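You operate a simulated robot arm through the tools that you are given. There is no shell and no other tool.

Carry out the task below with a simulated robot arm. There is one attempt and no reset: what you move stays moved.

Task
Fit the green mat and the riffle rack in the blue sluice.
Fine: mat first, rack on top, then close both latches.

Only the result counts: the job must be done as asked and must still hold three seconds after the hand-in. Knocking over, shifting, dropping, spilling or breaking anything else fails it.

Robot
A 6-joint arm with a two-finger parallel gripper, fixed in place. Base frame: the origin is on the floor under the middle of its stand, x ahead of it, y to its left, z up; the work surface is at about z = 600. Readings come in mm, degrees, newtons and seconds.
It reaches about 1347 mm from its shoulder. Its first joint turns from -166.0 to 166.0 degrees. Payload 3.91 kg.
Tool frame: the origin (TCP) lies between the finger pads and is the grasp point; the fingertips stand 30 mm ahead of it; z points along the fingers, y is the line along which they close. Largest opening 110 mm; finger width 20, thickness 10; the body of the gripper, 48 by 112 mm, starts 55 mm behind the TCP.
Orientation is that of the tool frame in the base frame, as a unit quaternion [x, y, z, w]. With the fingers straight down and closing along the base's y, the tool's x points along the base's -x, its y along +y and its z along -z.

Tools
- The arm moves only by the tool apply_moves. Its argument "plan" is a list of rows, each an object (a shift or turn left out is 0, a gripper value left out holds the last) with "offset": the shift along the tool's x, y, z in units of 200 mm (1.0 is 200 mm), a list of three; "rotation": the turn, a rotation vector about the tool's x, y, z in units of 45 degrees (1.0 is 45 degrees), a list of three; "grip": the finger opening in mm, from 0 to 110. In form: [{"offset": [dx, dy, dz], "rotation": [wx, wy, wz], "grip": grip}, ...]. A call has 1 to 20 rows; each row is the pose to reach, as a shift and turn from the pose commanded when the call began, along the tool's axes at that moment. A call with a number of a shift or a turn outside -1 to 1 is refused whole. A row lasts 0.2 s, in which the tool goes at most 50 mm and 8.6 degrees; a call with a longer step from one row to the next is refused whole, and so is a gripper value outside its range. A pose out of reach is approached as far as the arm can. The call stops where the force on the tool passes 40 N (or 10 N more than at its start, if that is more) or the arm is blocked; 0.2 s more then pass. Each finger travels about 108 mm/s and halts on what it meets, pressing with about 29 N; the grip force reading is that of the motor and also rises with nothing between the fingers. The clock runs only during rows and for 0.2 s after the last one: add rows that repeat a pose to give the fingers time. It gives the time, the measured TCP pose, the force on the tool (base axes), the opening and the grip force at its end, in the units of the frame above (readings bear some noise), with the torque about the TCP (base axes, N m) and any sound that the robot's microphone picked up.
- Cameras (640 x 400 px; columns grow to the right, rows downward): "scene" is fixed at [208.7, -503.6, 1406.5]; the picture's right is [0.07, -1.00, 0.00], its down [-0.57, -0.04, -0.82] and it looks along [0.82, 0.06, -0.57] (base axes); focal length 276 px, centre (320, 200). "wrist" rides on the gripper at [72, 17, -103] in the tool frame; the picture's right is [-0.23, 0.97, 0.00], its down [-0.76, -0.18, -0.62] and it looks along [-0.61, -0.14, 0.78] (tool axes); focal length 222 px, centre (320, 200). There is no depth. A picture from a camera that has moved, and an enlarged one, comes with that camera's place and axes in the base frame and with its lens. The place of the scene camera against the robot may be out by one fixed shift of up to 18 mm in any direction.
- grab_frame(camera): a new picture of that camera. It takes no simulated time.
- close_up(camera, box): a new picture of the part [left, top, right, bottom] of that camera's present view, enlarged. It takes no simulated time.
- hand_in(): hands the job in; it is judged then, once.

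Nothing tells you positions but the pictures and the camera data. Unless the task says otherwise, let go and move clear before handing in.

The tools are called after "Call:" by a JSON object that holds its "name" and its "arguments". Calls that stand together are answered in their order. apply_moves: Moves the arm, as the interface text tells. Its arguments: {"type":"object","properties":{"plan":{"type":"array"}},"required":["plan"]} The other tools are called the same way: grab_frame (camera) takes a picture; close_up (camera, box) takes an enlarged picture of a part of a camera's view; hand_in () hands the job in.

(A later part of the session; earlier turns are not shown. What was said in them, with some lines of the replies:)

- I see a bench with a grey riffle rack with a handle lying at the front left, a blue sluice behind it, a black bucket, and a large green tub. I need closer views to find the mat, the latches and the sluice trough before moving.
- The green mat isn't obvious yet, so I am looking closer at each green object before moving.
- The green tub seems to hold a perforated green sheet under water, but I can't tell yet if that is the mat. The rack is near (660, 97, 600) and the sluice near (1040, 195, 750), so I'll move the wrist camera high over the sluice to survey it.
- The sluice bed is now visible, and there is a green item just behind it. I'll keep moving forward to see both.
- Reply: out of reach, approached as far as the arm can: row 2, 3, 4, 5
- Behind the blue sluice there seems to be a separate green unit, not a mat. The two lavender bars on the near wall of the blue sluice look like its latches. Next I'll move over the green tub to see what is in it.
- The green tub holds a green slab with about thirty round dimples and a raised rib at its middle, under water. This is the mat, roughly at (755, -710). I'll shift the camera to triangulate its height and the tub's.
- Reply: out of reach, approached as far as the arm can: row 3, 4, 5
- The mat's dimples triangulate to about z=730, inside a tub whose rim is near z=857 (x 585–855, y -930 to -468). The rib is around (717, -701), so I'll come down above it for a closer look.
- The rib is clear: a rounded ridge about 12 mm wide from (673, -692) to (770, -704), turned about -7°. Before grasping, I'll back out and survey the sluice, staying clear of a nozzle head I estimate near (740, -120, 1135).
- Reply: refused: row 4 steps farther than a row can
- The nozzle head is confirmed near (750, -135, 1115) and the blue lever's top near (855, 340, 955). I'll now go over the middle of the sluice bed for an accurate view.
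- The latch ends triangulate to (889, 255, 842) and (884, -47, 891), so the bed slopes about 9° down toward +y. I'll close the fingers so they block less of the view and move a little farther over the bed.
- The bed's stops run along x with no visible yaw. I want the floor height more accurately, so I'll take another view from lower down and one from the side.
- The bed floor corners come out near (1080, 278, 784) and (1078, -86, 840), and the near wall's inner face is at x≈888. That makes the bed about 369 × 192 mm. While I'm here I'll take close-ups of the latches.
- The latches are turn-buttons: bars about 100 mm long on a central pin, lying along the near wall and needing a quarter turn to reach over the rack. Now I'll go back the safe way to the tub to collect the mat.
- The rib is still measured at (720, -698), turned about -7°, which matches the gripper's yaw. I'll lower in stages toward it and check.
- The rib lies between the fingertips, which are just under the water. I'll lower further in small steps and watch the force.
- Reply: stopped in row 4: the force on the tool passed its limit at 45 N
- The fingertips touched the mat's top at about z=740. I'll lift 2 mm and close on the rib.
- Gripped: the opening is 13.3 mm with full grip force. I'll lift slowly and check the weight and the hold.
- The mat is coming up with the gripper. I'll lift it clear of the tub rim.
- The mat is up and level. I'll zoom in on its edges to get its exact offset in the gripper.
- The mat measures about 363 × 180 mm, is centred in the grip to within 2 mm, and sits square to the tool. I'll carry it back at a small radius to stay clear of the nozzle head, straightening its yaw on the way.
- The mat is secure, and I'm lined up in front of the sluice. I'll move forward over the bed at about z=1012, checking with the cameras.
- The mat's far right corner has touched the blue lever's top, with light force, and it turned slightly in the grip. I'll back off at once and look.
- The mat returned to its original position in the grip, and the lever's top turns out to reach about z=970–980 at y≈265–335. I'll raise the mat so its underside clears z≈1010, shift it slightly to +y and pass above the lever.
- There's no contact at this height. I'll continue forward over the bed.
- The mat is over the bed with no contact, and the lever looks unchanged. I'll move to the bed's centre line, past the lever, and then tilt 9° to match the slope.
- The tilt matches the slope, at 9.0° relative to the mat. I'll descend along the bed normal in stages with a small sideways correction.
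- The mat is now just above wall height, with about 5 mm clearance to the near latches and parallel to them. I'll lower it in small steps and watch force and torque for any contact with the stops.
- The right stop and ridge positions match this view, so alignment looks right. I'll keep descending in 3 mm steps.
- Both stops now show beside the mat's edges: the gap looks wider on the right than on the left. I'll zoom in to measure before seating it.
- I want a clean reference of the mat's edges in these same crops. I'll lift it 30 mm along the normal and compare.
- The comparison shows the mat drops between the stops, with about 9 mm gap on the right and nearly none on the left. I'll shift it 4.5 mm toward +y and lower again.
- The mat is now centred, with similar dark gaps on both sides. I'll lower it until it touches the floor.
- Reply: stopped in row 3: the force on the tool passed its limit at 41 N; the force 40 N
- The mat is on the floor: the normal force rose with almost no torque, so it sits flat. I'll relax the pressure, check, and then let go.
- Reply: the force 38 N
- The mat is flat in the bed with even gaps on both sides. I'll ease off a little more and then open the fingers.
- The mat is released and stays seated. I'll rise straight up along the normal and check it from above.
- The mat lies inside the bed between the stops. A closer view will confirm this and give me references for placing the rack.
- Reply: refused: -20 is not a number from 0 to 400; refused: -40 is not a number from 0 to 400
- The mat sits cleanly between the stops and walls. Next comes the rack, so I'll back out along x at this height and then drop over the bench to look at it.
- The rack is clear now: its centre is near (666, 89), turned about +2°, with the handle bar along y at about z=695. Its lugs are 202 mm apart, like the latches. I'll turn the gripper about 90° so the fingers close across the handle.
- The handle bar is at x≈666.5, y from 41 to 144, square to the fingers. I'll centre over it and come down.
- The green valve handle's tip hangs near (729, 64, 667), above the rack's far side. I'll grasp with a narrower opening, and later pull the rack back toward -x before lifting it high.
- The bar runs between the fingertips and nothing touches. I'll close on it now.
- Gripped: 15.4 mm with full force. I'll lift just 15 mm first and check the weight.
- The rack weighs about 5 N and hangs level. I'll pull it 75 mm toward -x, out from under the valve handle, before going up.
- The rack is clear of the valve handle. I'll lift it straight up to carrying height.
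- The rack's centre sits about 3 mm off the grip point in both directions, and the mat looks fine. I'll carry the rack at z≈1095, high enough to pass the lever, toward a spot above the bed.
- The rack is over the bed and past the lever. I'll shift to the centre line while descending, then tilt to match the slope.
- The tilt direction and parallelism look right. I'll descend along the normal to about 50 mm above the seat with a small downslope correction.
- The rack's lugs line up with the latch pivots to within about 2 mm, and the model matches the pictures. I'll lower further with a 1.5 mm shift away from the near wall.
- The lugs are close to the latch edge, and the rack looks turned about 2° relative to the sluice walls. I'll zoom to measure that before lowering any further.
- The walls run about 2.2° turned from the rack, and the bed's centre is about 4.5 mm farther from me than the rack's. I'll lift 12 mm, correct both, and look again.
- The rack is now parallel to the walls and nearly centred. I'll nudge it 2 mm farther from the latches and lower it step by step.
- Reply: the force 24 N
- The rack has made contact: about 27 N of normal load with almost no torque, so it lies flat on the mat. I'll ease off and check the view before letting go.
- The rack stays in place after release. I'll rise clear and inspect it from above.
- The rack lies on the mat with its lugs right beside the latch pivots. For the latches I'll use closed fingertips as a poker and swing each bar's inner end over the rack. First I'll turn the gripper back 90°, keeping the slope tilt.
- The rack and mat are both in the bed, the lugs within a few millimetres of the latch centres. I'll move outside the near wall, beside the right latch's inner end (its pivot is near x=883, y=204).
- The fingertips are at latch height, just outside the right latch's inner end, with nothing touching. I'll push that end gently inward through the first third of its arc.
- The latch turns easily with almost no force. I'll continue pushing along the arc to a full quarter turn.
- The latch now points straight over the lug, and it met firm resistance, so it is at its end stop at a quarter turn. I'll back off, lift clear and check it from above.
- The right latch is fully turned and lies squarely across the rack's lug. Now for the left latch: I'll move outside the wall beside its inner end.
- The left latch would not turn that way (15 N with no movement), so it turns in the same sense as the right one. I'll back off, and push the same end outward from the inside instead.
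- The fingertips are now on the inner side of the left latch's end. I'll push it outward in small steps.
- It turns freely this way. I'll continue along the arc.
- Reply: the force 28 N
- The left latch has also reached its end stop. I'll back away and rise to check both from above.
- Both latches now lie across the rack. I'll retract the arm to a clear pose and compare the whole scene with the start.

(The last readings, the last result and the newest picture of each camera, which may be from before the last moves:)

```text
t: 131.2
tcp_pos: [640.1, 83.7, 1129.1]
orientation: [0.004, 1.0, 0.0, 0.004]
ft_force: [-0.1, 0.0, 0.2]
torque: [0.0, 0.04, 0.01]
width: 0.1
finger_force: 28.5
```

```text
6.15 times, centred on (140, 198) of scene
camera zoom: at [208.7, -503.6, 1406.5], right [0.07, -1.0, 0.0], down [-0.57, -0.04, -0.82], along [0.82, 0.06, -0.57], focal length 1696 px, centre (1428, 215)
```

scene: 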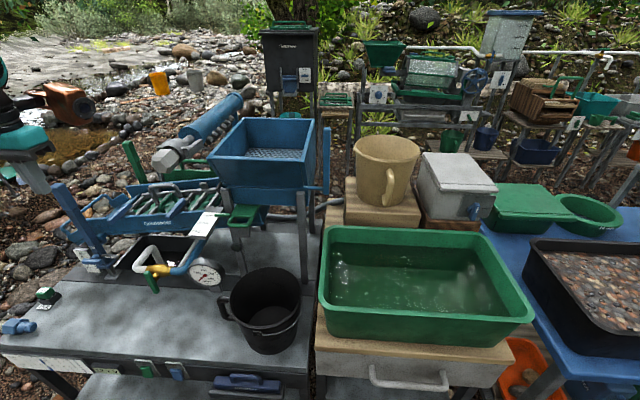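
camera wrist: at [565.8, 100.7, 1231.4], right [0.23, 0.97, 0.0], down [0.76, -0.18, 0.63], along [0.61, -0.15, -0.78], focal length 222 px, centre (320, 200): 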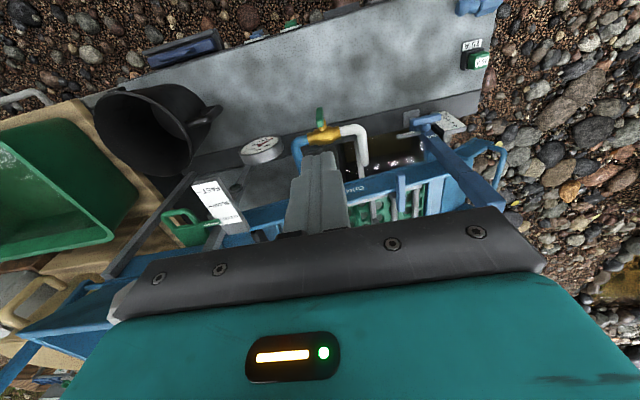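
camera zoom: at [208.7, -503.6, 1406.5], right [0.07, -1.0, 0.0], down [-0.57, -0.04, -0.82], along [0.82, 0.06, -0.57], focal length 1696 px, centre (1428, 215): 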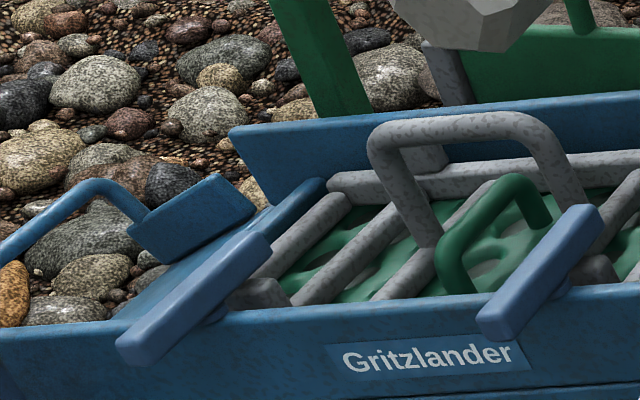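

Both latches look square to the wall. I'll take one last look from above at a safe spot to confirm the left latch and the rack.

Call:
{"name": "apply_moves", "arguments": {"plan": [{"offset": [-0.2, 0, 0.05]}, {"offset": [-0.4, 0, 0.1]}, {"offset": [-0.6, 0, 0.15]}, {"offset": [-0.8, 0, 0.2]}, {"offset": [-1.0, 0, 0.25]}, {"offset": [-1.0, 0, 0.25]}]}}

Call:
{"name": "close_up", "arguments": {"camera": "wrist", "box": [120, 40, 500, 240]}}

Call:
{"name": "close_up", "arguments": {"camera": "wrist", "box": [200, 60, 360, 180]}}

```text
t: 132.6
tcp_pos: [841.2, 81.0, 1081.8]
orientation: [0.003, 1.0, 0.0, 0.003]
ft_force: [-0.5, 0.9, 0.0]
torque: [0.05, 0.05, 0.03]
width: 0.0
finger_force: 29.3
```

```text
1.68 times, centred on (310, 140) of wrist
camera zoom: at [767.2, 99.2, 1183.6], right [0.23, 0.97, 0.0], down [0.76, -0.18, 0.63], along [0.61, -0.15, -0.78], focal length 374 px, centre (337, 301)
```

zoom: 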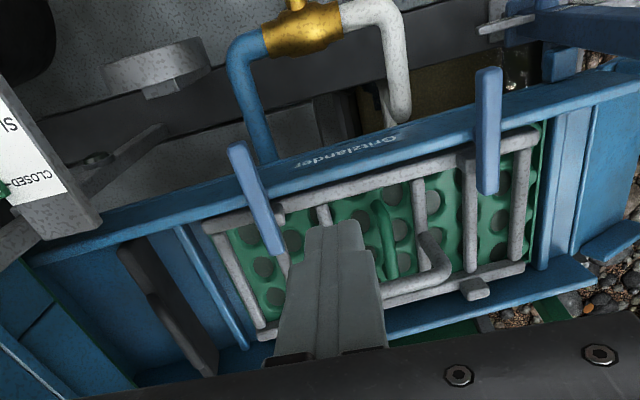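

```text
3.33 times, centred on (280, 120) of wrist
camera zoom: at [767.2, 99.2, 1183.6], right [0.23, 0.97, 0.0], down [0.76, -0.18, 0.63], along [0.61, -0.15, -0.78], focal length 740 px, centre (453, 467)
```

zoom: 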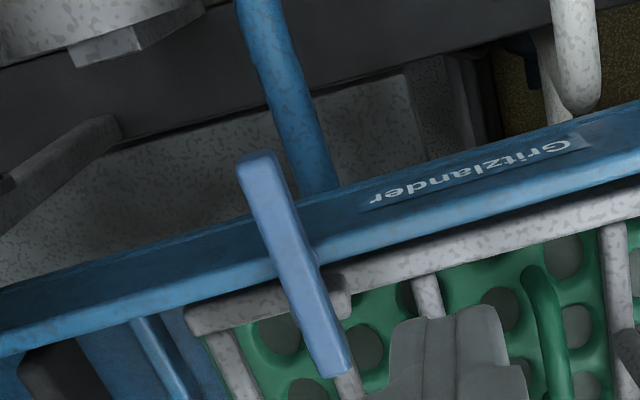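

Both latches are square across the rack's lugs, and the rack and mat are in place. I'll retract well clear before handing in.

Call:
{"name": "apply_moves", "arguments": {"plan": [{"offset": [0.2, 0, -0.05]}, {"offset": [0.4, 0, -0.1]}, {"offset": [0.6, 0, -0.15]}, {"offset": [0.8, 0, -0.2]}, {"offset": [1.0, 0, -0.25]}, {"offset": [1.0, 0, -0.25]}]}}

Call:
{"name": "apply_moves", "arguments": {"plan": [{"offset": [0.1, -0.2, -0.1]}, {"offset": [0.2, -0.4, -0.2]}, {"offset": [0.3, -0.6, -0.3]}, {"offset": [0.3, -0.8, -0.4]}, {"offset": [0.3, -0.8, -0.4]}]}}

Call:
{"name": "grab_frame", "arguments": {"camera": "scene"}}

Call:
{"name": "close_up", "arguments": {"camera": "scene", "box": [40, 160, 240, 290]}}

```text
t: 134.0
tcp_pos: [639.7, 81.9, 1130.4]
orientation: [0.004, 1.0, -0.001, 0.003]
ft_force: [-0.1, -0.6, -0.5]
torque: [-0.03, -0.01, 0.0]
width: 0.0
finger_force: 29.2
```

```text
t: 135.2
tcp_pos: [578.0, -78.2, 1209.8]
orientation: [0.003, 1.0, 0.0, 0.004]
ft_force: [0.1, 0.4, -0.5]
torque: [0.01, 0.03, 0.05]
width: 0.0
finger_force: 29.1
```

```text
taken
```

scene: 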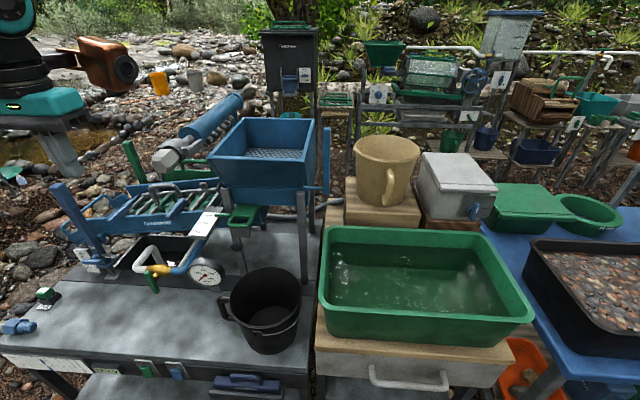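

```text
3.08 times, centred on (140, 225) of scene
camera zoom: at [208.7, -503.6, 1406.5], right [0.07, -1.0, 0.0], down [-0.57, -0.04, -0.82], along [0.82, 0.06, -0.57], focal length 848 px, centre (874, 123)
```

zoom: 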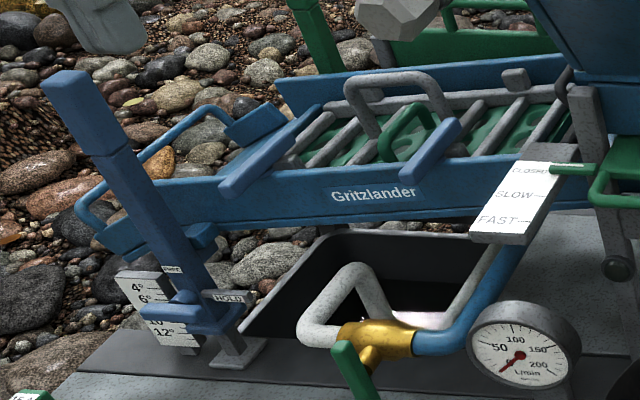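

The mat is in the bed, the rack sits on top of it, and both latches are turned across the rack. The lever, valve, gauge and everything else look the same as at the start, and the arm is well clear. I'm handing in now.

Call:
{"name": "hand_in", "arguments": {}}

```text
The job is handed in.
```

The green mat is in the blue sluice, the riffle rack is on top of it, and both latches are closed over the rack. I've handed the job in; the tool only confirmed receipt, so I don't have the verdict.

- **Mat:** I took it out of the water in the green tub and seated it flat between the sluice's end stops.
- **Rack:** it lies flat on the mat, inside the walls. Its lugs are within about 5 mm of the latch pivots.
- **Latches:** both only turn one way. Each one ended square across the rack against its end stop.

While I carried the mat in, its corner lightly touched the top of the sluice's blue angle lever. I backed off at once; the force was only a few newtons. In the last pictures the lever, the slope and everything else look the same as at the start.
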